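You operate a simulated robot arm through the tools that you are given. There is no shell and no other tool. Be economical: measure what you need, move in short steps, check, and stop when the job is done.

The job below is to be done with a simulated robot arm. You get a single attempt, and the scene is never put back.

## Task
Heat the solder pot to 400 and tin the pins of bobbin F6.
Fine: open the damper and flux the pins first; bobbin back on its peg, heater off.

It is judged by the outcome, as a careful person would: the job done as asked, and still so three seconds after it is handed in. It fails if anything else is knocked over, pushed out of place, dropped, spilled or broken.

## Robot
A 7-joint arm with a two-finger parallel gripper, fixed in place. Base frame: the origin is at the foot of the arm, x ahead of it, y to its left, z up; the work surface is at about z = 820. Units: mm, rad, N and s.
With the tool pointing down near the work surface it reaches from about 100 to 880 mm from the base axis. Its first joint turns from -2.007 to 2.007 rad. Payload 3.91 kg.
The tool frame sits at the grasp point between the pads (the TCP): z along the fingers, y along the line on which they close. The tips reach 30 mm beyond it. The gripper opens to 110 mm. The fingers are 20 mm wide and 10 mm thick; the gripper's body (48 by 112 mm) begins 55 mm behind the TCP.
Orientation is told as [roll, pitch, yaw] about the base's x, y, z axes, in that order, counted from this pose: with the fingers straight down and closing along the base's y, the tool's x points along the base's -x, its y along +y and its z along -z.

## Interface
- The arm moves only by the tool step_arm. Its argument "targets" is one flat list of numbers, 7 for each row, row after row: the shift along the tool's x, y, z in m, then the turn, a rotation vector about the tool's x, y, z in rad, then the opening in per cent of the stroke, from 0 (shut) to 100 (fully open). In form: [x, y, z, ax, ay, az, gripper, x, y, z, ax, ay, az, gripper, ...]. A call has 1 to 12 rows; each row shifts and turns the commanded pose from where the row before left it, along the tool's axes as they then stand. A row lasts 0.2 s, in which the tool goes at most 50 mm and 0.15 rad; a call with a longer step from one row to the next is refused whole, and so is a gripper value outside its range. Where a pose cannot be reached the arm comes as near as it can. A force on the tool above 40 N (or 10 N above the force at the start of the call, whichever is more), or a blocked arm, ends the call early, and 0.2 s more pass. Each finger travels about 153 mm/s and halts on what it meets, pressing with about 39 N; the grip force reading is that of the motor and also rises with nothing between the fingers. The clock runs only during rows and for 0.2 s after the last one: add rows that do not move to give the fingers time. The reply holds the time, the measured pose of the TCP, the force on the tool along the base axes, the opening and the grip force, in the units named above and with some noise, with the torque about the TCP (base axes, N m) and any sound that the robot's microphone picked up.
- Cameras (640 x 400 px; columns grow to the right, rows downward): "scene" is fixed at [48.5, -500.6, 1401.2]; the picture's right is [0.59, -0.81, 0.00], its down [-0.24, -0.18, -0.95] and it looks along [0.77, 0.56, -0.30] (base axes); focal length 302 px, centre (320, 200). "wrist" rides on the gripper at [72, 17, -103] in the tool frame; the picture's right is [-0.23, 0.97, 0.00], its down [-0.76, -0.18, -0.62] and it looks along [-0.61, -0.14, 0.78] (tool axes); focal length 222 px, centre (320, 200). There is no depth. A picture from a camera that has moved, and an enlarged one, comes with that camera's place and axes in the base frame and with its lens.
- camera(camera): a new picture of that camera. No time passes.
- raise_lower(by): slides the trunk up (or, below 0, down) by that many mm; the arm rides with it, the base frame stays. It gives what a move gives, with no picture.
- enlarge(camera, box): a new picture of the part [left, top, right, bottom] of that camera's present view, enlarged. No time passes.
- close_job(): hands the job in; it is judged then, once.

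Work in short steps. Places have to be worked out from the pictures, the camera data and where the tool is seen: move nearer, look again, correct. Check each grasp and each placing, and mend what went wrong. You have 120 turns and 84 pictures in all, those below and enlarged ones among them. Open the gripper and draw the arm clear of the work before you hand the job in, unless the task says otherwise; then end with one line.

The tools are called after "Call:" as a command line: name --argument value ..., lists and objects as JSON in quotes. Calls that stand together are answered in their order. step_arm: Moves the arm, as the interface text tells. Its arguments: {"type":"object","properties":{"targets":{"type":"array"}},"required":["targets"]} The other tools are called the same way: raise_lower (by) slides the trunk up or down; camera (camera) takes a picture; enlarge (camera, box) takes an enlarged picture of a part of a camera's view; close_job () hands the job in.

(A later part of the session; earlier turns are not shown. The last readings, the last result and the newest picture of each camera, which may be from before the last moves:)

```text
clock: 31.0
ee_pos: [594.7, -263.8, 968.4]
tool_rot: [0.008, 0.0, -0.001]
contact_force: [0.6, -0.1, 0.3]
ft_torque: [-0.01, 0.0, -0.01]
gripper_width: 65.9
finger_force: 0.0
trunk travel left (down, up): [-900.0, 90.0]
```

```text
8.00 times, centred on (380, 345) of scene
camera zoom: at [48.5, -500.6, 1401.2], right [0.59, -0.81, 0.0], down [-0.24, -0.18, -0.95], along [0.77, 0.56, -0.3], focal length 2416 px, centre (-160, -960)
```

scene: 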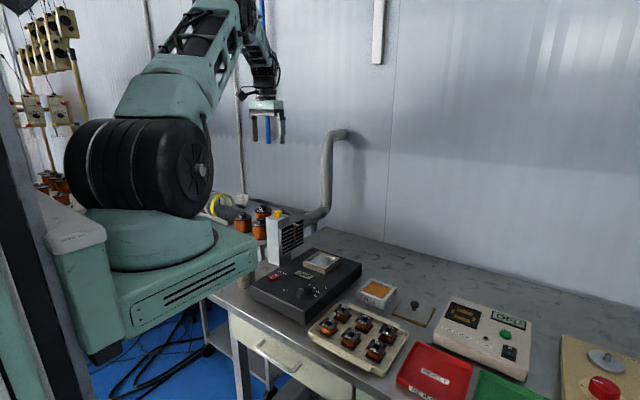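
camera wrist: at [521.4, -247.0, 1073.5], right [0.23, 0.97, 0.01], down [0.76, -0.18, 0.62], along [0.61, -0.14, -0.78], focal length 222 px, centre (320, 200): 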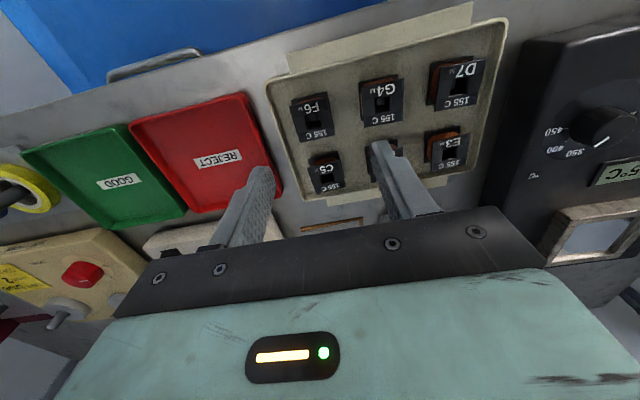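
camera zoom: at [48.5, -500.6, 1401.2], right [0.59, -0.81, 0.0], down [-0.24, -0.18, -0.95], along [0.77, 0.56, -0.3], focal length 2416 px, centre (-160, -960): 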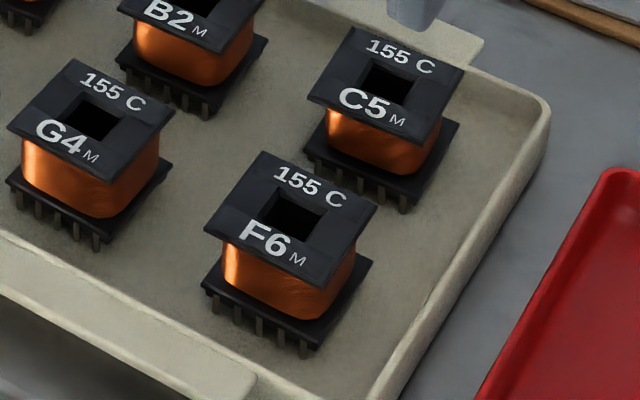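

F6 is triangulated at top centre [593.5,-270,853]. Its pins point down, G4 is 67 mm away in +y, and the tray rim is at about z 840. I lower to just above it with 54 mm opening and check alignment.

Call:
step_arm --targets '[0.001, -0.0065, 0.035, 0, 0, 0, 50, 0, 0, 0.033, 0, 0, 0, 50, 0, 0, 0, 0, 0, 0, 50]'

Call:
enlarge --camera "wrist" --box '[200, 60, 440, 230]'

Call:
enlarge --camera "scene" --box '[330, 300, 420, 370]'

```text
clock: 31.8
ee_pos: [595.0, -271.3, 900.4]
tool_rot: [0.006, 0.001, 0.0]
contact_force: [-0.2, 0.6, -0.4]
ft_torque: [0.05, 0.01, -0.01]
gripper_width: 55.0
finger_force: 0.0
trunk travel left (down, up): [-900.0, 90.0]
```

```text
2.35 times, centred on (320, 145) of wrist
camera zoom: at [521.4, -253.5, 1004.4], right [0.23, 0.97, 0.01], down [0.76, -0.18, 0.62], along [0.61, -0.14, -0.78], focal length 523 px, centre (320, 329)
```

zoom: 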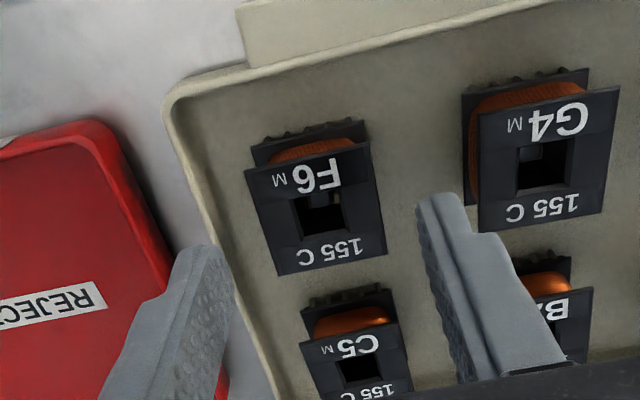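

```text
5.71 times, centred on (375, 335) of scene
camera zoom: at [48.5, -500.6, 1401.2], right [0.59, -0.81, 0.0], down [-0.24, -0.18, -0.95], along [0.77, 0.56, -0.3], focal length 1726 px, centre (6, -571)
```

zoom: 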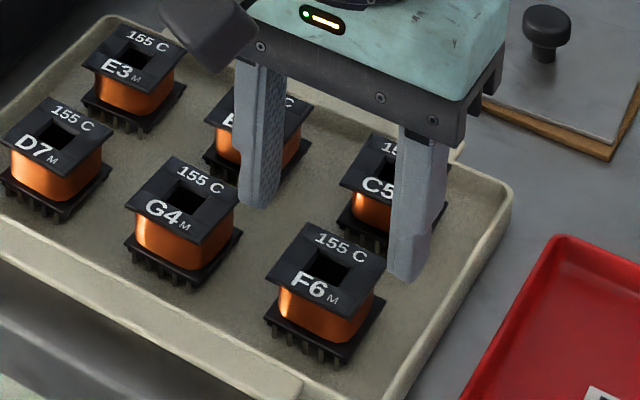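

F6 is aligned to within 2 mm and nearly square. I lower to z 874 and close on the top flange.

Call:
step_arm --targets '[0.0015, 0.001, 0.014, 0, 0, 0, 50, 0, 0, 0.012, 0, 0, 0, 50, 0, 0, 0, 0, 0, 0, 50, 0, 0, 0, 0, 0, 0, 40, 0, 0, 0, 0, 0, 0, 32, 0, 0, 0, 0, 0, 0, 32, 0, 0, 0, 0, 0, 0, 30]'

Call:
enlarge --camera "scene" --box '[330, 300, 420, 370]'

```text
clock: 33.4
ee_pos: [591.6, -269.1, 874.0]
tool_rot: [0.007, 0.0, -0.001]
contact_force: [-0.4, -0.6, 0.2]
ft_torque: [0.02, 0.05, -0.03]
gripper_width: 37.3
finger_force: 38.8
trunk travel left (down, up): [-900.0, 90.0]
```

```text
5.71 times, centred on (375, 335) of scene
camera zoom: at [48.5, -500.6, 1401.2], right [0.59, -0.81, 0.0], down [-0.24, -0.18, -0.95], along [0.77, 0.56, -0.3], focal length 1726 px, centre (6, -571)
```

zoom: 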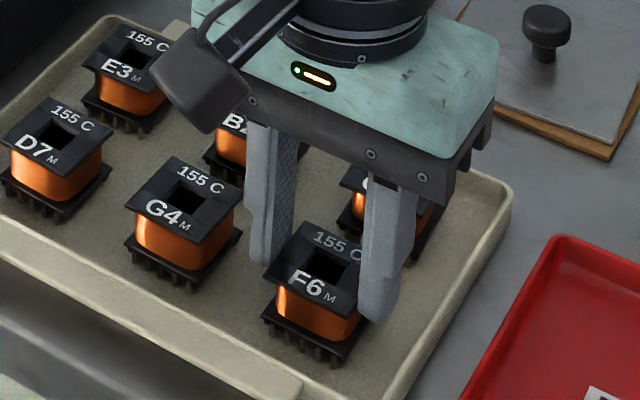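

The flange is held at 37.3 mm; the pose to return to is [591.6,-269.1,874.0]. I lift straight up.

Call:
step_arm --targets '[0, 0, -0.01, 0, 0, 0, 30, 0, 0, -0.015, 0, 0, 0, 30, 0, 0, -0.025, 0, 0, 0, 30, 0, 0, -0.04, 0, 0, 0, 30, 0, 0, -0.03, 0, 0, 0, 30, 0, 0, 0, 0, 0, 0, 30]'

Call:
camera --camera "wrist"

Call:
enlarge --camera "scene" --box '[300, 240, 460, 370]'

```text
clock: 34.8
ee_pos: [591.3, -268.3, 995.6]
tool_rot: [0.008, 0.001, 0.0]
contact_force: [-0.2, 0.6, 0.4]
ft_torque: [-0.02, 0.0, 0.01]
gripper_width: 33.0
finger_force: 0.0
trunk travel left (down, up): [-900.0, 90.0]
```

```text
39 pictures are left
camera wrist: at [518.9, -251.5, 1099.2], right [0.23, 0.97, 0.01], down [0.76, -0.18, 0.62], along [0.61, -0.14, -0.78], focal length 222 px, centre (320, 200)
```

wrist: 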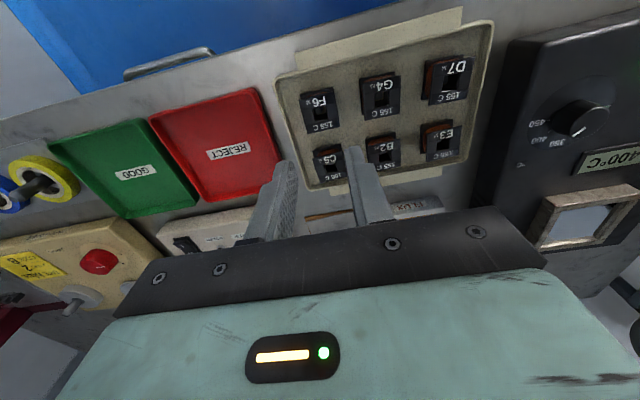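

```text
3.08 times, centred on (380, 305) of scene
camera zoom: at [48.5, -500.6, 1401.2], right [0.59, -0.81, 0.0], down [-0.24, -0.18, -0.95], along [0.77, 0.56, -0.3], focal length 929 px, centre (135, -123)
```

zoom: 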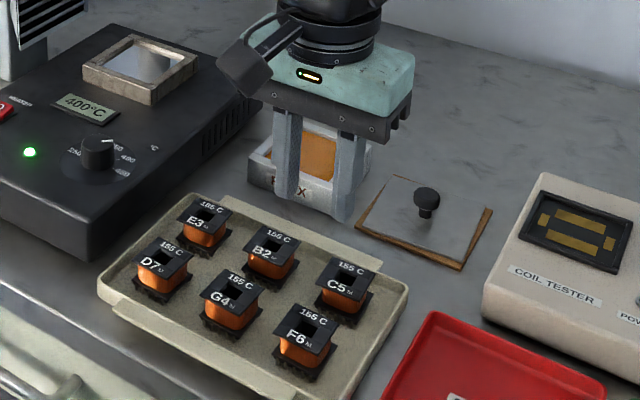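

The pot is at 400 °C with the lamp green, but the bobbin slipped out and stayed on its peg. The grip was too shallow. I check the tray-rim clearance before going deeper.

Call:
step_arm --targets '[0, 0, 0.03, 0, 0, 0, 42, 0, 0, 0.03, 0, 0, 0, 42, 0, -0.0008, 0.033, 0, 0, 0, 42, 0, 0, 0, 0, 0, 0, 42]'

Call:
enlarge --camera "wrist" --box '[230, 80, 410, 220]'

Call:
enlarge --camera "scene" --box '[350, 310, 410, 360]'

```text
clock: 35.8
ee_pos: [591.2, -270.2, 902.7]
tool_rot: [0.006, 0.001, 0.002]
contact_force: [0.0, -0.1, -0.1]
ft_torque: [0.01, -0.02, 0.02]
gripper_width: 46.2
finger_force: 0.1
trunk travel left (down, up): [-900.0, 90.0]
```

```text
2.86 times, centred on (320, 150) of wrist
camera zoom: at [518.2, -253.4, 1005.5], right [0.23, 0.97, 0.01], down [0.76, -0.18, 0.62], along [0.61, -0.14, -0.78], focal length 635 px, centre (320, 343)
```

zoom: 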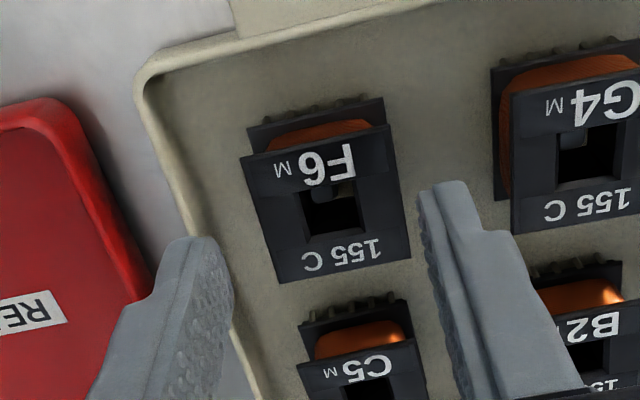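

```text
8.00 times, centred on (380, 335) of scene
camera zoom: at [48.5, -500.6, 1401.2], right [0.59, -0.81, 0.0], down [-0.24, -0.18, -0.95], along [0.77, 0.56, -0.3], focal length 2416 px, centre (-160, -880)
```

zoom: 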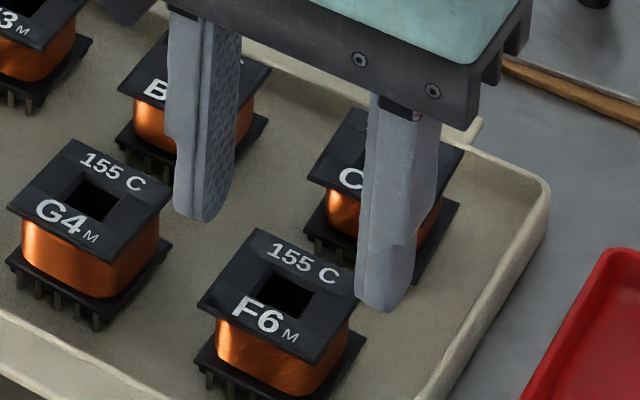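

There is 8 mm of clearance to the rim, so I go deeper to z 868 and close fully before a small test lift.

Call:
step_arm --targets '[-0.0015, 0.0015, 0.018, 0, 0, 0, 42, 0, 0, 0.0165, 0, 0, 0, 42, 0, 0, 0, 0, 0, 0, 42, 0, 0, 0, 0, 0, 0, 20, 0, 0, 0, 0, 0, 0, 0, 0, 0, 0, 0, 0, 0, 0, 0, 0, 0, 0, 0, 0, 0]'

Call:
step_arm --targets '[0, 0, -0.004, 0, 0, 0, 0, 0, 0, -0.004, 0, 0, 0, 0, 0, 0, -0.004, 0, 0, 0, 0, 0, 0, 0, 0, 0, 0, 0]'

Call:
enlarge --camera "scene" --box '[350, 310, 410, 360]'

```text
clock: 37.4
ee_pos: [593.2, -266.3, 868.2]
tool_rot: [0.008, 0.001, 0.0]
contact_force: [-0.5, 0.2, 1.3]
ft_torque: [0.0, -0.09, -0.01]
gripper_width: 37.4
finger_force: 38.8
trunk travel left (down, up): [-900.0, 90.0]
```

```text
clock: 38.4
ee_pos: [593.7, -266.9, 880.7]
tool_rot: [0.005, 0.0, 0.0]
contact_force: [-1.0, -0.4, -0.9]
ft_torque: [-0.01, 0.0, 0.02]
gripper_width: 37.5
finger_force: 39.0
trunk travel left (down, up): [-900.0, 90.0]
```

```text
8.00 times, centred on (380, 335) of scene
camera zoom: at [48.5, -500.6, 1401.2], right [0.59, -0.81, 0.0], down [-0.24, -0.18, -0.95], along [0.77, 0.56, -0.3], focal length 2416 px, centre (-160, -880)
```

zoom: 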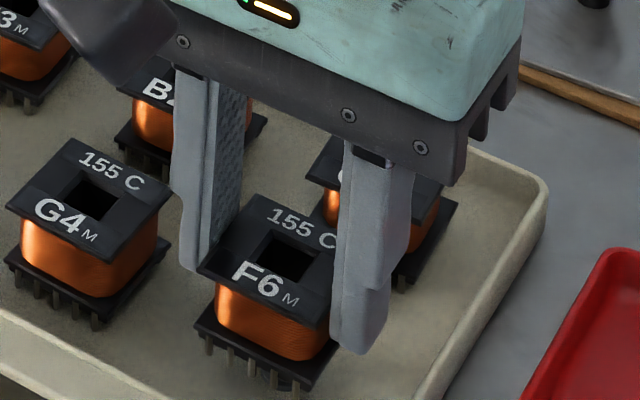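

It's lifting now; the seated grasp pose was [593.2,-266.3,868.2]. I continue up.

Call:
step_arm --targets '[0, 0, -0.01, 0, 0, 0, 0, 0, 0, -0.02, 0, 0, 0, 0, 0, 0, -0.03, 0, 0, 0, 0, 0, 0, -0.03, 0, 0, 0, 0, 0, 0, -0.02, 0, 0, 0, 0, 0, 0, 0, 0, 0, 0, 0]'

Call:
camera --camera "wrist"

Call:
enlarge --camera "scene" --box '[330, 210, 450, 310]'

```text
clock: 39.8
ee_pos: [593.8, -268.0, 989.9]
tool_rot: [0.007, 0.0, -0.001]
contact_force: [-0.5, -0.2, -1.5]
ft_torque: [-0.01, 0.0, -0.01]
gripper_width: 37.5
finger_force: 39.4
trunk travel left (down, up): [-900.0, 90.0]
```

```text
34 pictures are left
camera wrist: at [520.7, -251.0, 1094.2], right [0.23, 0.97, 0.01], down [0.76, -0.18, 0.62], along [0.61, -0.14, -0.78], focal length 222 px, centre (320, 200)
```

wrist: 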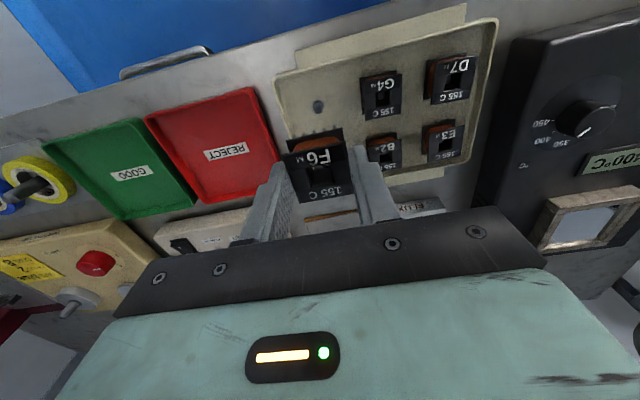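

```text
4.00 times, centred on (390, 260) of scene
camera zoom: at [48.5, -500.6, 1401.2], right [0.59, -0.81, 0.0], down [-0.24, -0.18, -0.95], along [0.77, 0.56, -0.3], focal length 1208 px, centre (40, -40)
```

zoom: 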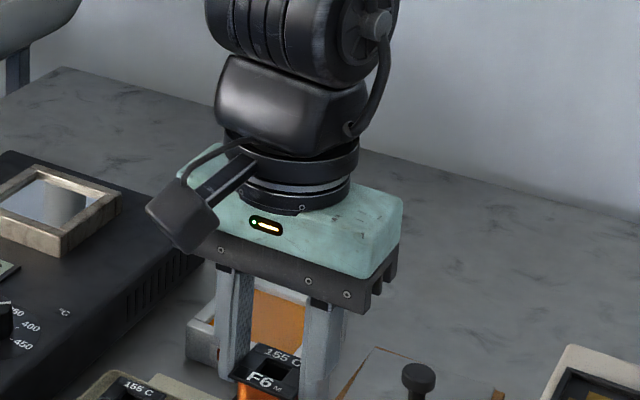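

The bobbin is held (37.5 mm) and its peg is bare. I triangulate the flux pad at about [825,-160,845] and move over it at safe height.

Call:
step_arm --targets '[-0.038, 0.018, 0, 0, 0, 0, 0, -0.038, 0.018, 0, 0, 0, 0, 0, -0.038, 0.018, 0, 0, 0, 0, 0, -0.038, 0.018, 0, 0, 0, 0, 0, -0.038, 0.018, 0, 0, 0, 0, 0, -0.038, 0.018, 0, 0, 0, 0, 0, 0, 0, 0.02, 0, 0, 0, 0, 0, 0, 0, 0, 0, 0, 0]'

Call:
camera --camera "wrist"

Call:
enlarge --camera "scene" --box '[330, 220, 450, 320]'

```text
clock: 41.6
ee_pos: [823.4, -159.4, 973.2]
tool_rot: [0.007, 0.0, 0.0]
contact_force: [-0.3, 0.1, -0.1]
ft_torque: [0.0, 0.0, 0.03]
gripper_width: 37.4
finger_force: 38.9
trunk travel left (down, up): [-900.0, 90.0]
```

```text
32 pictures are left
camera wrist: at [751.2, -142.2, 1075.5], right [0.23, 0.97, 0.01], down [0.76, -0.18, 0.62], along [0.61, -0.14, -0.78], focal length 222 px, centre (320, 200)
```

wrist: 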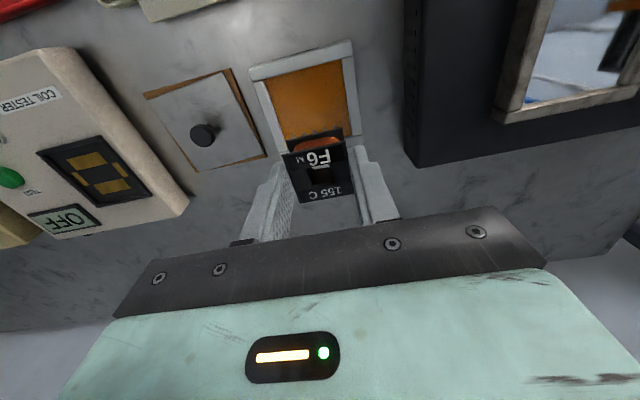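

```text
4.00 times, centred on (390, 270) of scene
camera zoom: at [48.5, -500.6, 1401.2], right [0.59, -0.81, 0.0], down [-0.24, -0.18, -0.95], along [0.77, 0.56, -0.3], focal length 1208 px, centre (40, -80)
```

zoom: 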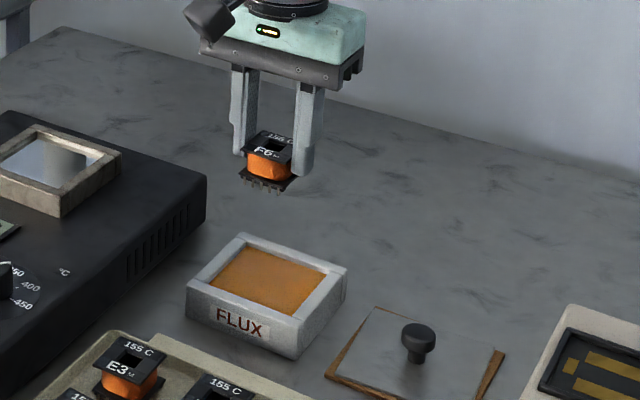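

The flux pad centre is about [809,-167], surface around z 848. I shift over it and lower partway.

Call:
step_arm --targets '[0.007, -0.004, 0.02, 0, 0, 0, 0, 0.007, -0.004, 0.025, 0, 0, 0, 0, 0, 0, 0, 0, 0, 0, 0]'

Call:
camera --camera "wrist"

Call:
enlarge --camera "scene" --box '[360, 250, 430, 310]'

```text
clock: 42.4
ee_pos: [809.5, -167.8, 926.4]
tool_rot: [0.006, 0.001, 0.001]
contact_force: [0.1, 0.9, 0.0]
ft_torque: [0.02, -0.02, 0.02]
gripper_width: 37.3
finger_force: 38.9
trunk travel left (down, up): [-900.0, 90.0]
```

```text
30 pictures are left
camera wrist: at [736.4, -150.8, 1030.1], right [0.23, 0.97, 0.01], down [0.76, -0.18, 0.62], along [0.61, -0.14, -0.78], focal length 222 px, centre (320, 200)
```

wrist: 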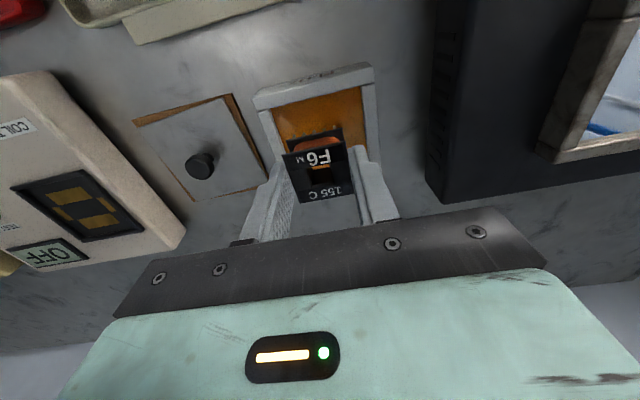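

```text
6.67 times, centred on (395, 280) of scene
camera zoom: at [48.5, -500.6, 1401.2], right [0.59, -0.81, 0.0], down [-0.24, -0.18, -0.95], along [0.77, 0.56, -0.3], focal length 2013 px, centre (-180, -333)
```

zoom: 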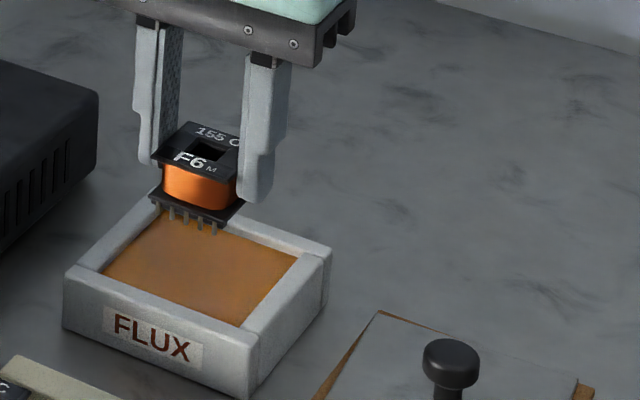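

I estimate the pins are about 26 mm above the pad, roughly centred. I lower 16 mm more and check the centring closely.

Call:
step_arm --targets '[0.002, 0, 0.008, 0, 0, 0, 0, 0, 0, 0.008, 0, 0, 0, 0, 0, 0, 0, 0, 0, 0, 0]'

Call:
enlarge --camera "wrist" --box '[230, 60, 410, 230]'

Call:
enlarge --camera "scene" --box '[360, 260, 420, 310]'

```text
clock: 43.2
ee_pos: [806.2, -166.6, 910.2]
tool_rot: [0.009, 0.0, 0.0]
contact_force: [0.1, -0.4, -1.3]
ft_torque: [0.0, 0.01, 0.03]
gripper_width: 37.5
finger_force: 39.3
trunk travel left (down, up): [-900.0, 90.0]
```

```text
2.35 times, centred on (320, 145) of wrist
camera zoom: at [734.0, -150.3, 1013.8], right [0.23, 0.97, 0.01], down [0.76, -0.18, 0.62], along [0.61, -0.14, -0.78], focal length 523 px, centre (320, 329)
```

zoom: 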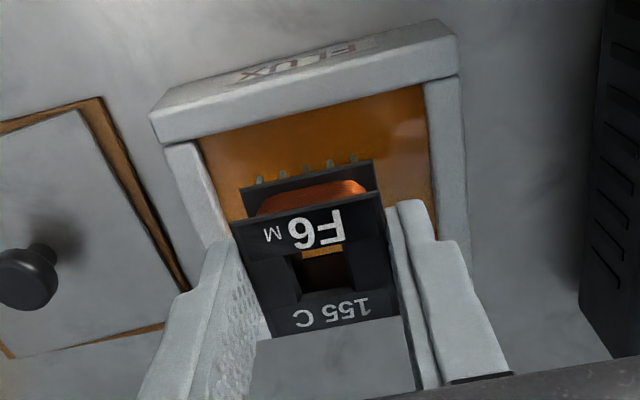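

```text
8.00 times, centred on (390, 285) of scene
camera zoom: at [48.5, -500.6, 1401.2], right [0.59, -0.81, 0.0], down [-0.24, -0.18, -0.95], along [0.77, 0.56, -0.3], focal length 2416 px, centre (-240, -480)
```

zoom: 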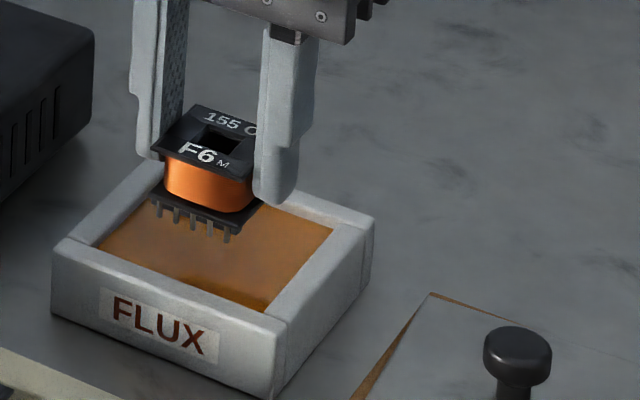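

The bobbin is well centred, with pins about 10 mm above the flux. I lower 9 mm in small rows with 1 mm of y correction and look.

Call:
step_arm --targets '[0, 0.001, 0.003, 0, 0, 0, 0, 0, 0, 0.003, 0, 0, 0, 0, 0, 0, 0.003, 0, 0, 0, 0, 0, 0, 0, 0, 0, 0, 0]'

Call:
enlarge --camera "scene" --box '[365, 265, 415, 305]'

```text
clock: 44.2
ee_pos: [805.3, -166.5, 902.2]
tool_rot: [0.007, 0.001, 0.0]
contact_force: [-0.1, 0.9, -0.6]
ft_torque: [0.0, 0.0, 0.0]
gripper_width: 36.8
finger_force: 39.2
trunk travel left (down, up): [-900.0, 90.0]
```

```text
10.00 times, centred on (390, 285) of scene
camera zoom: at [48.5, -500.6, 1401.2], right [0.59, -0.81, 0.0], down [-0.24, -0.18, -0.95], along [0.77, 0.56, -0.3], focal length 3020 px, centre (-380, -650)
```

zoom: 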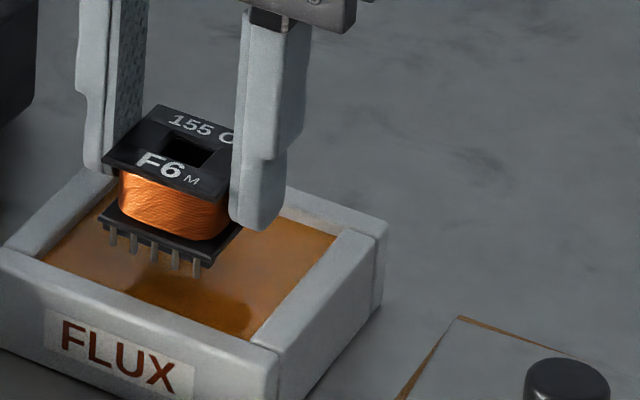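

Still above the surface. I continue 5 mm.

Call:
step_arm --targets '[0, 0, 0.0025, 0, 0, 0, 0, 0, 0, 0.0025, 0, 0, 0, 0, 0, 0, 0, 0, 0, 0, 0]'

Call:
enlarge --camera "scene" --box '[365, 265, 415, 305]'

```text
clock: 45.0
ee_pos: [806.4, -167.0, 896.6]
tool_rot: [0.007, 0.001, 0.0]
contact_force: [-0.6, 0.5, 0.1]
ft_torque: [-0.01, 0.0, -0.02]
gripper_width: 37.1
finger_force: 39.2
trunk travel left (down, up): [-900.0, 90.0]
```

```text
10.00 times, centred on (390, 285) of scene
camera zoom: at [48.5, -500.6, 1401.2], right [0.59, -0.81, 0.0], down [-0.24, -0.18, -0.95], along [0.77, 0.56, -0.3], focal length 3020 px, centre (-380, -650)
```

zoom: 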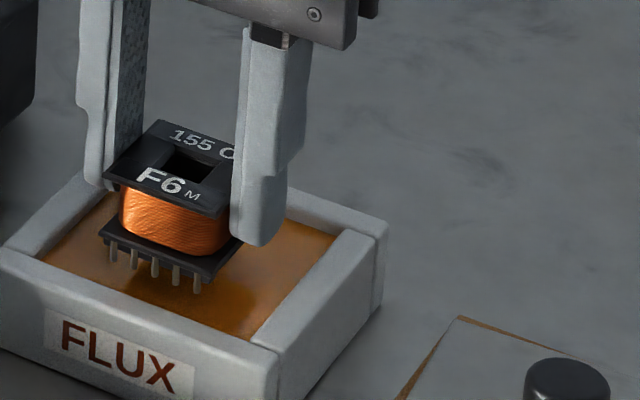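

The pins look close to the surface. I go 4 mm lower.

Call:
step_arm --targets '[0, 0, 0.002, 0, 0, 0, 0, 0, 0, 0.002, 0, 0, 0, 0, 0, 0, 0, 0, 0, 0, 0, 0, 0, 0, 0, 0, 0, 0]'

Call:
enlarge --camera "scene" --box '[365, 270, 405, 302]'

```text
clock: 46.0
ee_pos: [803.9, -167.3, 891.6]
tool_rot: [0.008, 0.001, -0.001]
contact_force: [-0.3, 1.2, -0.4]
ft_torque: [0.02, 0.01, 0.04]
gripper_width: 37.1
finger_force: 39.1
trunk travel left (down, up): [-900.0, 90.0]
```

```text
12.50 times, centred on (385, 286) of scene
camera zoom: at [48.5, -500.6, 1401.2], right [0.59, -0.81, 0.0], down [-0.24, -0.18, -0.95], along [0.77, 0.56, -0.3], focal length 3775 px, centre (-492, -875)
```

zoom: 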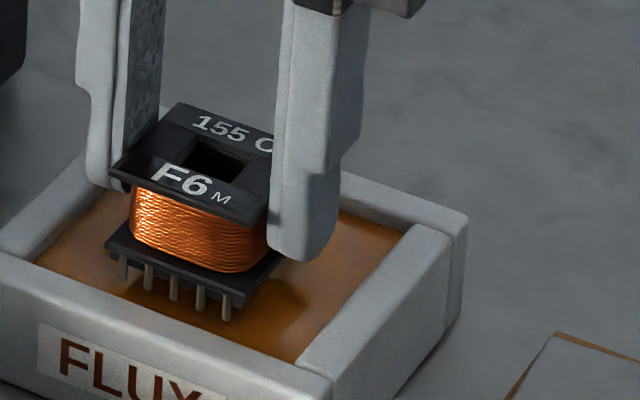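

The pins' visible length hasn't shortened yet. I lower 4 mm more while watching force.

Call:
step_arm --targets '[0, 0, 0.002, 0, 0, 0, 0, 0, 0, 0.002, 0, 0, 0, 0, 0, 0, 0, 0, 0, 0, 0, 0, 0, 0, 0, 0, 0, 0]'

Call:
enlarge --camera "scene" --box '[365, 270, 405, 302]'

```text
clock: 47.0
ee_pos: [804.7, -166.4, 888.1]
tool_rot: [0.008, -0.001, 0.001]
contact_force: [0.6, 0.5, -0.1]
ft_torque: [0.0, 0.04, -0.02]
gripper_width: 37.4
finger_force: 39.2
trunk travel left (down, up): [-900.0, 90.0]
```

```text
12.50 times, centred on (385, 286) of scene
camera zoom: at [48.5, -500.6, 1401.2], right [0.59, -0.81, 0.0], down [-0.24, -0.18, -0.95], along [0.77, 0.56, -0.3], focal length 3775 px, centre (-492, -875)
```

zoom: 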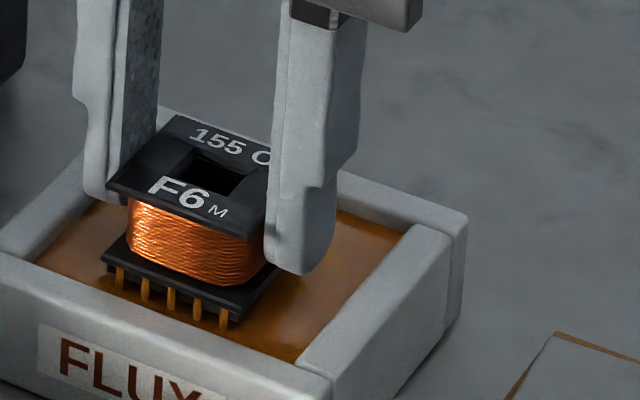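

The pins have turned amber: fluxed. I dwell briefly 1 mm deeper, then lift out and carry it high toward the solder pot (about [793,35]).

Call:
step_arm --targets '[0, 0, 0.001, 0, 0, 0, 0, 0, 0, 0, 0, 0, 0, 0, 0, 0, -0.01, 0, 0, 0, 0, 0, 0, -0.03, 0, 0, 0, 0, 0, 0, -0.045, 0, 0, 0, 0, 0, 0, -0.045, 0, 0, 0, 0, 0, 0, 0, 0, 0, 0, 0]'

Call:
step_arm --targets '[0.002, 0.04, 0, 0, 0, 0, 0, 0.002, 0.04, 0, 0, 0, 0, 0, 0.002, 0.04, 0, 0, 0, 0, 0, 0.002, 0.04, 0, 0, 0, 0, 0, 0.002, 0.04, 0, 0, 0, 0, 0, 0, 0, 0.015, 0, 0, 0, 0, 0, 0, 0, 0, 0, 0, 0]'

Call:
camera --camera "wrist"

Call:
enlarge --camera "scene" --box '[270, 190, 390, 290]'

```text
clock: 48.6
ee_pos: [806.2, -165.9, 1017.4]
tool_rot: [0.007, 0.0, 0.0]
contact_force: [0.2, 0.4, 0.3]
ft_torque: [0.01, -0.03, -0.01]
gripper_width: 37.4
finger_force: 39.4
trunk travel left (down, up): [-900.0, 90.0]
```

```text
clock: 50.2
ee_pos: [795.9, 31.8, 1005.1]
tool_rot: [0.008, 0.0, 0.0]
contact_force: [-0.3, -1.2, -1.0]
ft_torque: [0.0, -0.01, 0.0]
gripper_width: 37.3
finger_force: 38.4
trunk travel left (down, up): [-900.0, 90.0]
```

```text
22 pictures are left
camera wrist: at [723.8, 49.9, 1108.3], right [0.23, 0.97, 0.01], down [0.76, -0.18, 0.62], along [0.61, -0.14, -0.78], focal length 222 px, centre (320, 200)
```

wrist: 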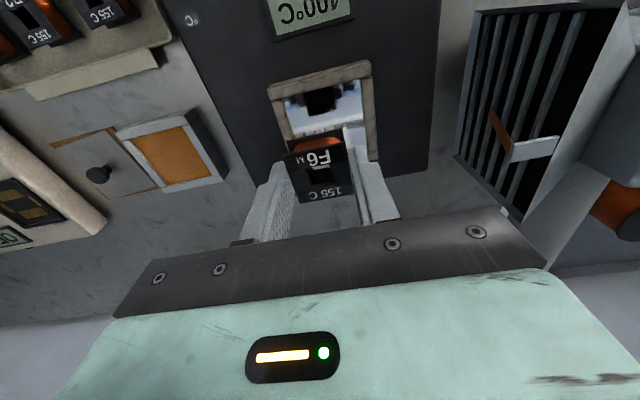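

```text
4.00 times, centred on (330, 240) of scene
camera zoom: at [48.5, -500.6, 1401.2], right [0.59, -0.81, 0.0], down [-0.24, -0.18, -0.95], along [0.77, 0.56, -0.3], focal length 1208 px, centre (280, 40)
```

zoom: 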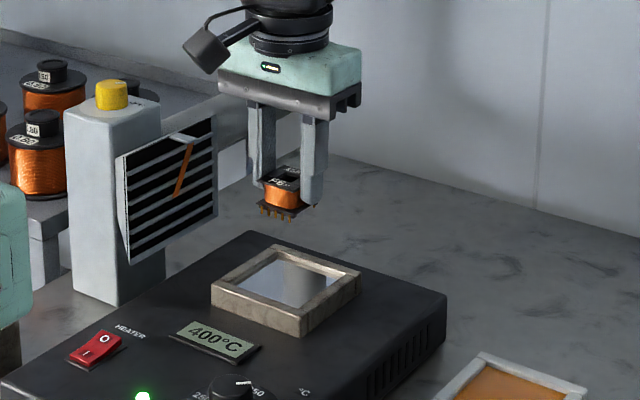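

The pot reads 400 °C with the green lamp. Solder centre is estimated at [804,38.5], surface about z 894. I shift over it and lower to z 957 to check centring.

Call:
step_arm --targets '[-0.004, 0.003, 0.024, 0, 0, 0, 0, -0.004, 0.003, 0.024, 0, 0, 0, 0, 0, 0, 0, 0, 0, 0, 0]'

Call:
enlarge --camera "wrist" --box '[230, 40, 410, 230]'

Call:
enlarge --camera "scene" --box '[310, 230, 370, 280]'

```text
clock: 51.0
ee_pos: [805.0, 39.5, 956.0]
tool_rot: [0.007, 0.001, 0.001]
contact_force: [-0.7, -1.1, -1.1]
ft_torque: [0.02, 0.02, -0.01]
gripper_width: 37.2
finger_force: 39.0
trunk travel left (down, up): [-900.0, 90.0]
```

```text
2.11 times, centred on (320, 135) of wrist
camera zoom: at [732.3, 56.0, 1059.1], right [0.23, 0.97, 0.01], down [0.76, -0.18, 0.62], along [0.61, -0.14, -0.78], focal length 468 px, centre (320, 337)
```

zoom: 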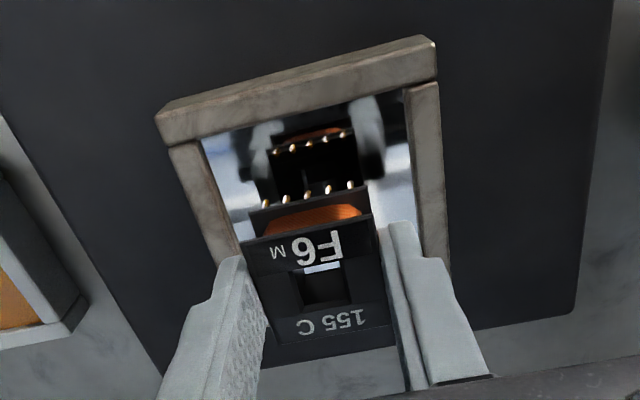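

```text
8.00 times, centred on (340, 255) of scene
camera zoom: at [48.5, -500.6, 1401.2], right [0.59, -0.81, 0.0], down [-0.24, -0.18, -0.95], along [0.77, 0.56, -0.3], focal length 2416 px, centre (160, -240)
```

zoom: 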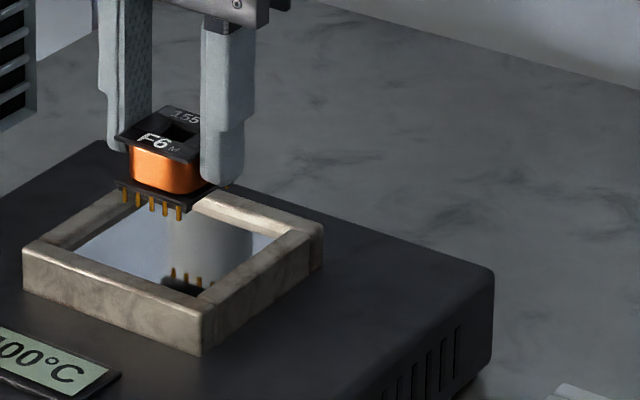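

From the pins' reflection, the solder surface is about 29 mm below the pin tips (z ≈ 886), and the fingers clear the frame by about 6 mm. I correct by 2–3 mm and lower 25 mm.

Call:
step_arm --targets '[0.003, 0.0015, 0.01, 0, 0, 0, 0, 0, 0, 0.01, 0, 0, 0, 0, 0, 0, 0.005, 0, 0, 0, 0, 0, 0, 0, 0, 0, 0, 0]'

Call:
enlarge --camera "wrist" --box '[250, 70, 390, 190]'

Call:
enlarge --camera "scene" --box '[320, 240, 360, 272]'

```text
clock: 52.0
ee_pos: [801.8, 41.2, 929.6]
tool_rot: [0.009, 0.0, 0.002]
contact_force: [-0.6, 0.2, -0.1]
ft_torque: [-0.03, 0.0, -0.03]
gripper_width: 37.2
finger_force: 38.7
trunk travel left (down, up): [-900.0, 90.0]
```

```text
3.33 times, centred on (320, 130) of wrist
camera zoom: at [728.6, 57.7, 1033.6], right [0.23, 0.97, 0.01], down [0.76, -0.18, 0.62], along [0.61, -0.14, -0.78], focal length 740 px, centre (320, 433)
```

zoom: 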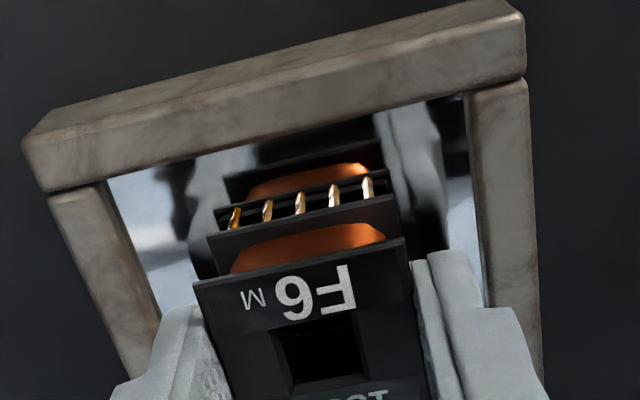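

```text
12.50 times, centred on (340, 256) of scene
camera zoom: at [48.5, -500.6, 1401.2], right [0.59, -0.81, 0.0], down [-0.24, -0.18, -0.95], along [0.77, 0.56, -0.3], focal length 3775 px, centre (70, -500)
```

zoom: 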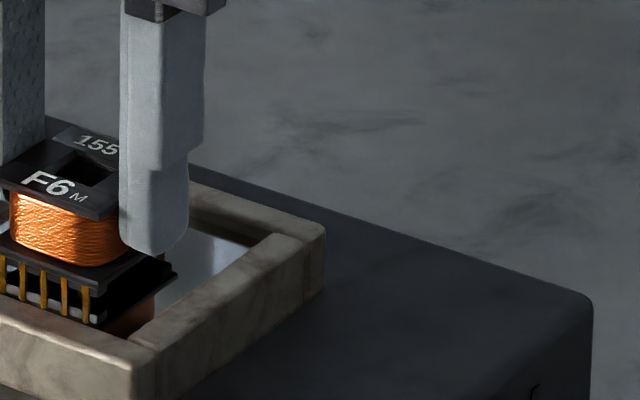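

The pins are just at the surface. I lower 2.5 mm further and dwell about 2 s.

Call:
step_arm --targets '[0, 0, 0.0015, 0, 0, 0, 0, 0, 0, 0.001, 0, 0, 0, 0, 0, 0, 0, 0, 0, 0, 0, 0, 0, 0, 0, 0, 0, 0, 0, 0, 0, 0, 0, 0, 0, 0, 0, 0, 0, 0, 0, 0, 0, 0, 0, 0, 0, 0, 0]'

Call:
enlarge --camera "scene" --box '[310, 240, 350, 272]'

```text
clock: 53.6
ee_pos: [801.2, 41.5, 928.5]
tool_rot: [0.006, -0.002, 0.001]
contact_force: [0.5, -3.0, 13.6]
ft_torque: [-0.3, -0.01, -0.02]
gripper_width: 37.2
finger_force: 39.0
trunk travel left (down, up): [-900.0, 90.0]
```

```text
12.50 times, centred on (330, 256) of scene
camera zoom: at [48.5, -500.6, 1401.2], right [0.59, -0.81, 0.0], down [-0.24, -0.18, -0.95], along [0.77, 0.56, -0.3], focal length 3775 px, centre (195, -500)
```

zoom: 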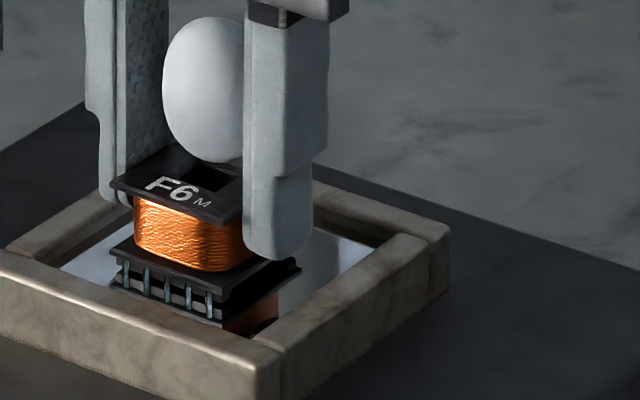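

Flux smoke is rising and the pins have turned silvery, with a light 14 N contact. I lift out straight up and check the pins.

Call:
step_arm --targets '[0, 0, -0.004, 0, 0, 0, 0, 0, 0, -0.008, 0, 0, 0, 0, 0, 0, -0.015, 0, 0, 0, 0, 0, 0, -0.03, 0, 0, 0, 0, 0, 0, -0.03, 0, 0, 0, 0, 0, 0, 0, 0, 0, 0, 0]'

Call:
enlarge --camera "scene" --box '[310, 200, 374, 248]'

```text
clock: 55.0
ee_pos: [800.5, 40.5, 1015.3]
tool_rot: [0.006, 0.0, 0.0]
contact_force: [-0.4, -0.3, -1.1]
ft_torque: [0.0, -0.02, -0.01]
gripper_width: 37.4
finger_force: 39.1
trunk travel left (down, up): [-900.0, 90.0]
```

```text
8.33 times, centred on (342, 224) of scene
camera zoom: at [48.5, -500.6, 1401.2], right [0.59, -0.81, 0.0], down [-0.24, -0.18, -0.95], along [0.77, 0.56, -0.3], focal length 2517 px, centre (137, 0)
```

zoom: 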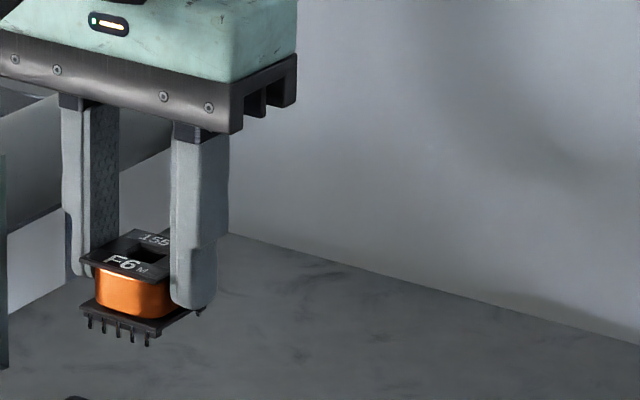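

Call:
enlarge --camera "scene" --box '[316, 226, 336, 244]'

```text
16.00 times, centred on (326, 235) of scene
camera zoom: at [48.5, -500.6, 1401.2], right [0.59, -0.81, 0.0], down [-0.24, -0.18, -0.95], along [0.77, 0.56, -0.3], focal length 4832 px, centre (224, -360)
```

zoom: 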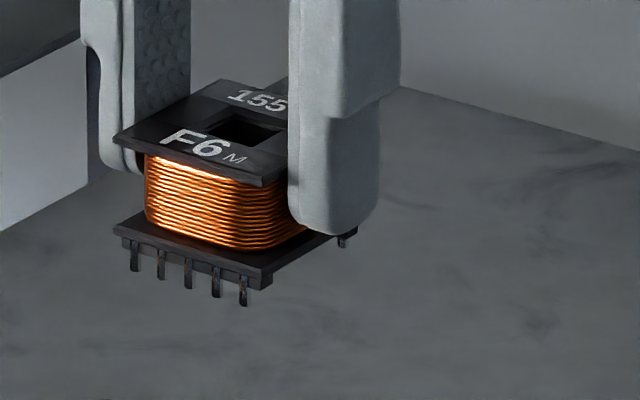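

The pins are now shiny and metallic: tinned. I carry the bobbin back over its peg at safe height.

Call:
step_arm --targets '[0.023, -0.0343, 0, 0, 0, 0, 0, 0.023, -0.0343, 0, 0, 0, 0, 0, 0.023, -0.0343, 0, 0, 0, 0, 0, 0.023, -0.0343, 0, 0, 0, 0, 0, 0.023, -0.0343, 0, 0, 0, 0, 0, 0.023, -0.0343, 0, 0, 0, 0, 0, 0.023, -0.0343, 0, 0, 0, 0, 0, 0.023, -0.0343, 0, 0, 0, 0, 0, 0.0235, -0.034, 0, 0, 0, 0, 0, 0, 0, 0, 0, 0, 0, 0]'

Call:
step_arm --targets '[0, 0, 0.04, 0, 0, 0, 0, 0, 0, 0.04, 0, 0, 0, 0, 0, 0, 0.03, 0, 0, 0, 0, 0, 0, 0, 0, 0, 0, 0]'

Call:
enlarge --camera "wrist" --box '[230, 60, 410, 210]'

Call:
enlarge --camera "scene" --box '[340, 310, 400, 360]'

```text
clock: 57.2
ee_pos: [592.3, -269.2, 1012.7]
tool_rot: [0.006, 0.001, 0.001]
contact_force: [-0.7, 0.5, -0.6]
ft_torque: [0.0, 0.0, 0.0]
gripper_width: 37.3
finger_force: 38.8
trunk travel left (down, up): [-900.0, 90.0]
```

```text
clock: 58.2
ee_pos: [594.0, -268.1, 901.9]
tool_rot: [0.006, -0.001, 0.001]
contact_force: [0.4, 0.0, -0.7]
ft_torque: [0.01, -0.03, -0.01]
gripper_width: 37.0
finger_force: 39.3
trunk travel left (down, up): [-900.0, 90.0]
```

```text
2.67 times, centred on (320, 135) of wrist
camera zoom: at [520.7, -251.5, 1005.4], right [0.23, 0.97, 0.01], down [0.76, -0.18, 0.62], along [0.61, -0.14, -0.78], focal length 592 px, centre (320, 373)
```

zoom: 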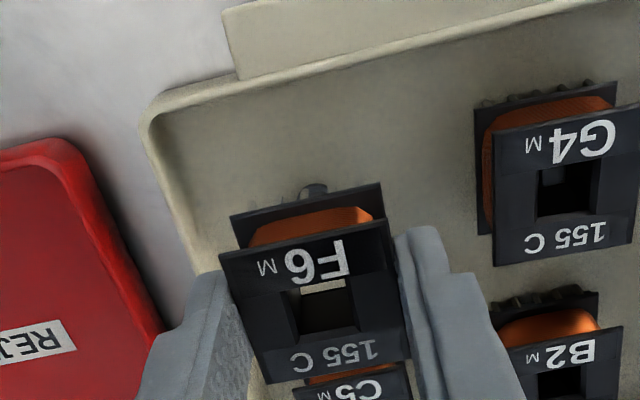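

```text
8.00 times, centred on (370, 335) of scene
camera zoom: at [48.5, -500.6, 1401.2], right [0.59, -0.81, 0.0], down [-0.24, -0.18, -0.95], along [0.77, 0.56, -0.3], focal length 2416 px, centre (-80, -880)
```

zoom: 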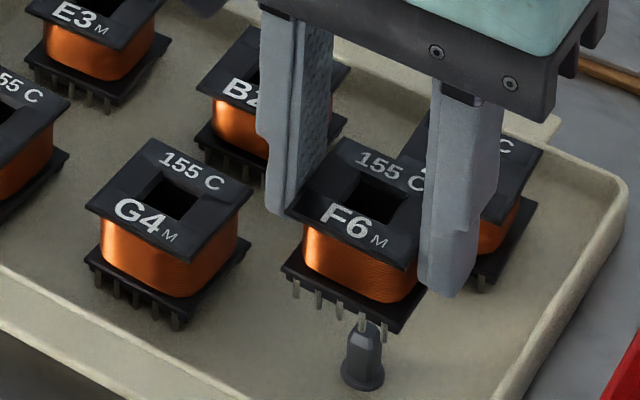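

The peg is at about [593.5,-269.5] and the held bobbin is within 1–2 mm of it. I lower slowly onto the peg, watching force.

Call:
step_arm --targets '[0, -0.001, 0.005, 0, 0, 0, 0, 0, 0, 0.004, 0, 0, 0, 0, 0, 0, 0.004, 0, 0, 0, 0, 0, 0, 0.004, 0, 0, 0, 0, 0, 0, 0, 0, 0, 0, 0]'

Call:
step_arm --targets '[0, 0, 0.003, 0, 0, 0, 0, 0, 0, 0.003, 0, 0, 0, 0, 0, 0, 0.003, 0, 0, 0, 0, 0, 0, 0, 0, 0, 0, 0]'

Call:
enlarge --camera "scene" --box '[340, 310, 400, 360]'

```text
clock: 59.4
ee_pos: [592.8, -270.0, 886.0]
tool_rot: [0.007, 0.001, 0.001]
contact_force: [0.3, 1.2, -0.4]
ft_torque: [-0.01, 0.0, 0.01]
gripper_width: 37.1
finger_force: 39.1
trunk travel left (down, up): [-900.0, 90.0]
```

```text
clock: 60.4
ee_pos: [593.2, -269.0, 877.0]
tool_rot: [0.006, 0.0, 0.001]
contact_force: [-0.4, 0.2, 0.0]
ft_torque: [-0.01, 0.03, -0.01]
gripper_width: 37.2
finger_force: 38.9
trunk travel left (down, up): [-900.0, 90.0]
```

```text
8.00 times, centred on (370, 335) of scene
camera zoom: at [48.5, -500.6, 1401.2], right [0.59, -0.81, 0.0], down [-0.24, -0.18, -0.95], along [0.77, 0.56, -0.3], focal length 2416 px, centre (-80, -880)
```

zoom: 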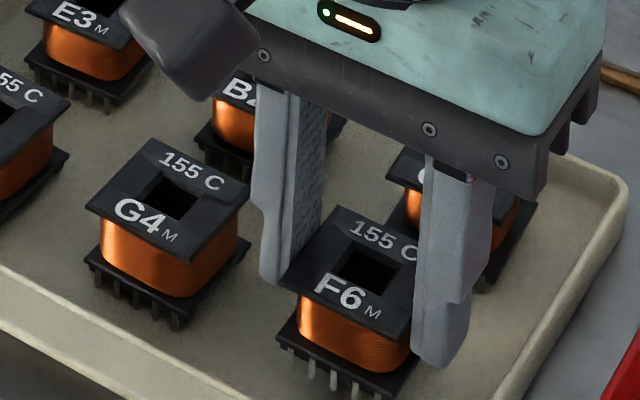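

The bobbin is sliding over the peg without force. I lower the remaining ~9 mm gently until it seats.

Call:
step_arm --targets '[0, 0, 0.003, 0, 0, 0, 0, 0, 0, 0.003, 0, 0, 0, 0, 0, 0, 0.0015, 0, 0, 0, 0, 0, 0, 0.001, 0, 0, 0, 0, 0, 0, 0, 0, 0, 0, 0]'

```text
clock: 61.6
ee_pos: [592.4, -268.6, 868.3]
tool_rot: [0.007, -0.001, 0.0]
contact_force: [-0.4, -1.2, 2.4]
ft_torque: [-0.05, 0.02, 0.02]
gripper_width: 37.5
finger_force: 38.6
trunk travel left (down, up): [-900.0, 90.0]
```

Back at the original seat height with light contact. I release gently and rise.

Call:
step_arm --targets '[0, 0, 0, 0, 0, 0, 36, 0, 0, 0, 0, 0, 0, 42, 0, 0, 0, 0, 0, 0, 42, 0, 0, -0.02, 0, 0, 0, 42, 0, 0, -0.03, 0, 0, 0, 42, 0, 0, -0.04, 0, 0, 0, 42, 0, 0, -0.04, 0, 0, 0, 42, 0, 0, 0, 0, 0, 0, 0]'

Call:
enlarge --camera "scene" --box '[240, 220, 420, 380]'

```text
clock: 63.4
ee_pos: [592.5, -268.7, 997.6]
tool_rot: [0.007, 0.002, 0.001]
contact_force: [0.0, 0.4, 0.4]
ft_torque: [-0.01, 0.04, 0.0]
gripper_width: 0.0
finger_force: 37.9
trunk travel left (down, up): [-900.0, 90.0]
```

```text
2.50 times, centred on (330, 300) of scene
camera zoom: at [48.5, -500.6, 1401.2], right [0.59, -0.81, 0.0], down [-0.24, -0.18, -0.95], along [0.77, 0.56, -0.3], focal length 755 px, centre (295, -50)
```

zoom: 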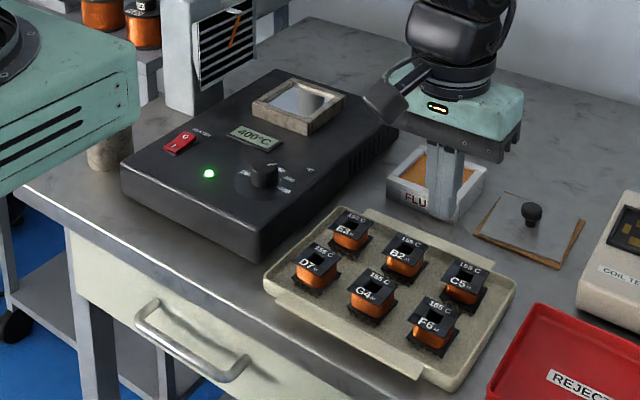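

F6 is back on its peg. Now I switch the heater off: move closed fingers above the "O" end of the switch, at [653,112].

Call:
step_arm --targets '[-0.0067, 0.0423, 0, 0, 0, 0, 0, -0.0067, 0.0423, 0, 0, 0, 0, 0, -0.0067, 0.0423, 0, 0, 0, 0, 0, -0.0067, 0.0423, 0, 0, 0, 0, 0, -0.0067, 0.0423, 0, 0, 0, 0, 0, -0.0067, 0.0423, 0, 0, 0, 0, 0, -0.0067, 0.0423, 0, 0, 0, 0, 0, -0.0067, 0.0423, 0, 0, 0, 0, 0, -0.0067, 0.0423, 0, 0, 0, 0, 0, 0, 0, 0.04, 0, 0, 0, 0, 0, 0, 0.03, 0, 0, 0, 0, 0, 0, 0, 0, 0, 0, 0]'

Call:
enlarge --camera "wrist" --box '[240, 70, 400, 200]'

Call:
enlarge --camera "scene" --box '[240, 230, 320, 290]'

```text
clock: 66.0
ee_pos: [652.8, 112.6, 931.5]
tool_rot: [0.008, 0.0, 0.0]
contact_force: [-0.2, -1.4, 0.0]
ft_torque: [0.01, 0.0, 0.0]
gripper_width: 0.0
finger_force: 37.3
trunk travel left (down, up): [-900.0, 90.0]
```

```text
3.08 times, centred on (320, 135) of wrist
camera zoom: at [580.1, 128.6, 1034.8], right [0.23, 0.97, 0.01], down [0.76, -0.18, 0.62], along [0.61, -0.14, -0.78], focal length 684 px, centre (320, 400)
```

zoom: 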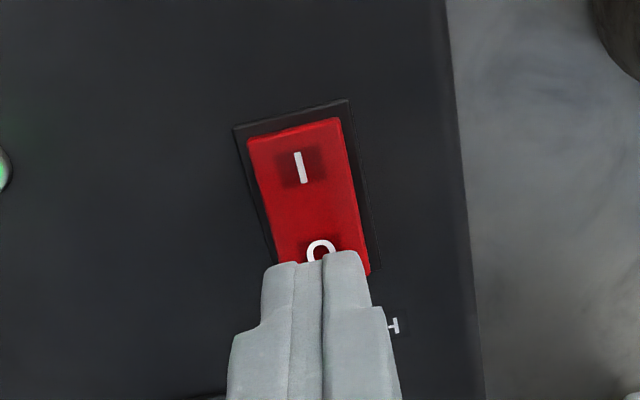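

```text
6.67 times, centred on (280, 260) of scene
camera zoom: at [48.5, -500.6, 1401.2], right [0.59, -0.81, 0.0], down [-0.24, -0.18, -0.95], along [0.77, 0.56, -0.3], focal length 2013 px, centre (587, -200)
```

zoom: 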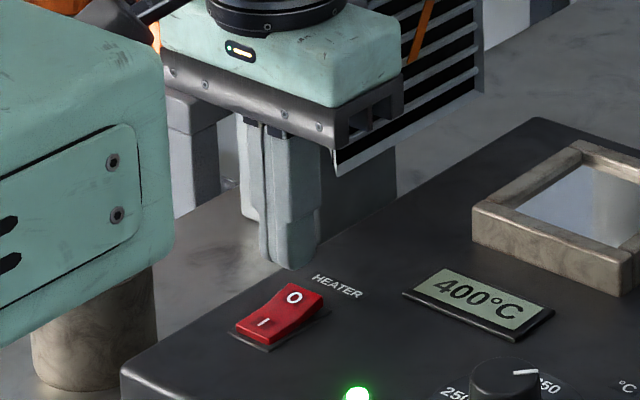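

The tip lands on the "O". I press down in small steps until the force rises.

Call:
step_arm --targets '[0, 0, 0.008, 0, 0, 0, 0, 0, 0, 0.005, 0, 0, 0, 0, 0, 0, 0.003, 0, 0, 0, 0, 0, 0, 0.002, 0, 0, 0, 0, 0, 0, 0.002, 0, 0, 0, 0, 0, 0, 0.002, 0, 0, 0, 0, 0, 0, 0.002, 0, 0, 0, 0, 0, 0, 0.002, 0, 0, 0, 0]'

Call:
enlarge --camera "scene" --box '[240, 230, 360, 310]'

```text
clock: 67.8
ee_pos: [654.6, 112.0, 909.5]
tool_rot: [0.008, -0.001, 0.0]
contact_force: [-6.9, -5.5, 28.4]
ft_torque: [-0.19, 0.49, 0.04]
gripper_width: 0.0
finger_force: 37.6
trunk travel left (down, up): [-900.0, 90.0]
stopped in row 8: the force on the tool passed its limit at 45 N (the readings are from after the stop); the commanded pose is now the measured one
```

```text
5.00 times, centred on (300, 270) of scene
camera zoom: at [48.5, -500.6, 1401.2], right [0.59, -0.81, 0.0], down [-0.24, -0.18, -0.95], along [0.77, 0.56, -0.3], focal length 1510 px, centre (420, -150)
```

zoom: 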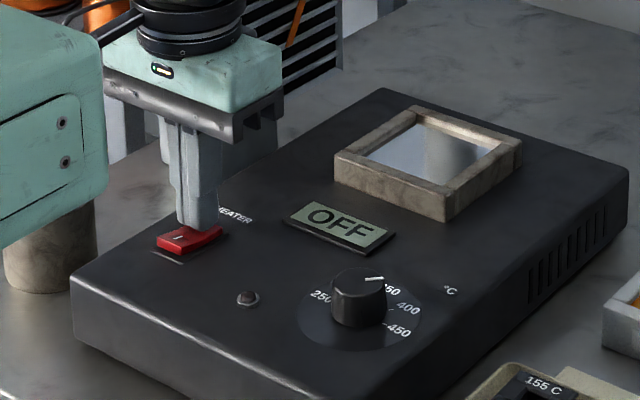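

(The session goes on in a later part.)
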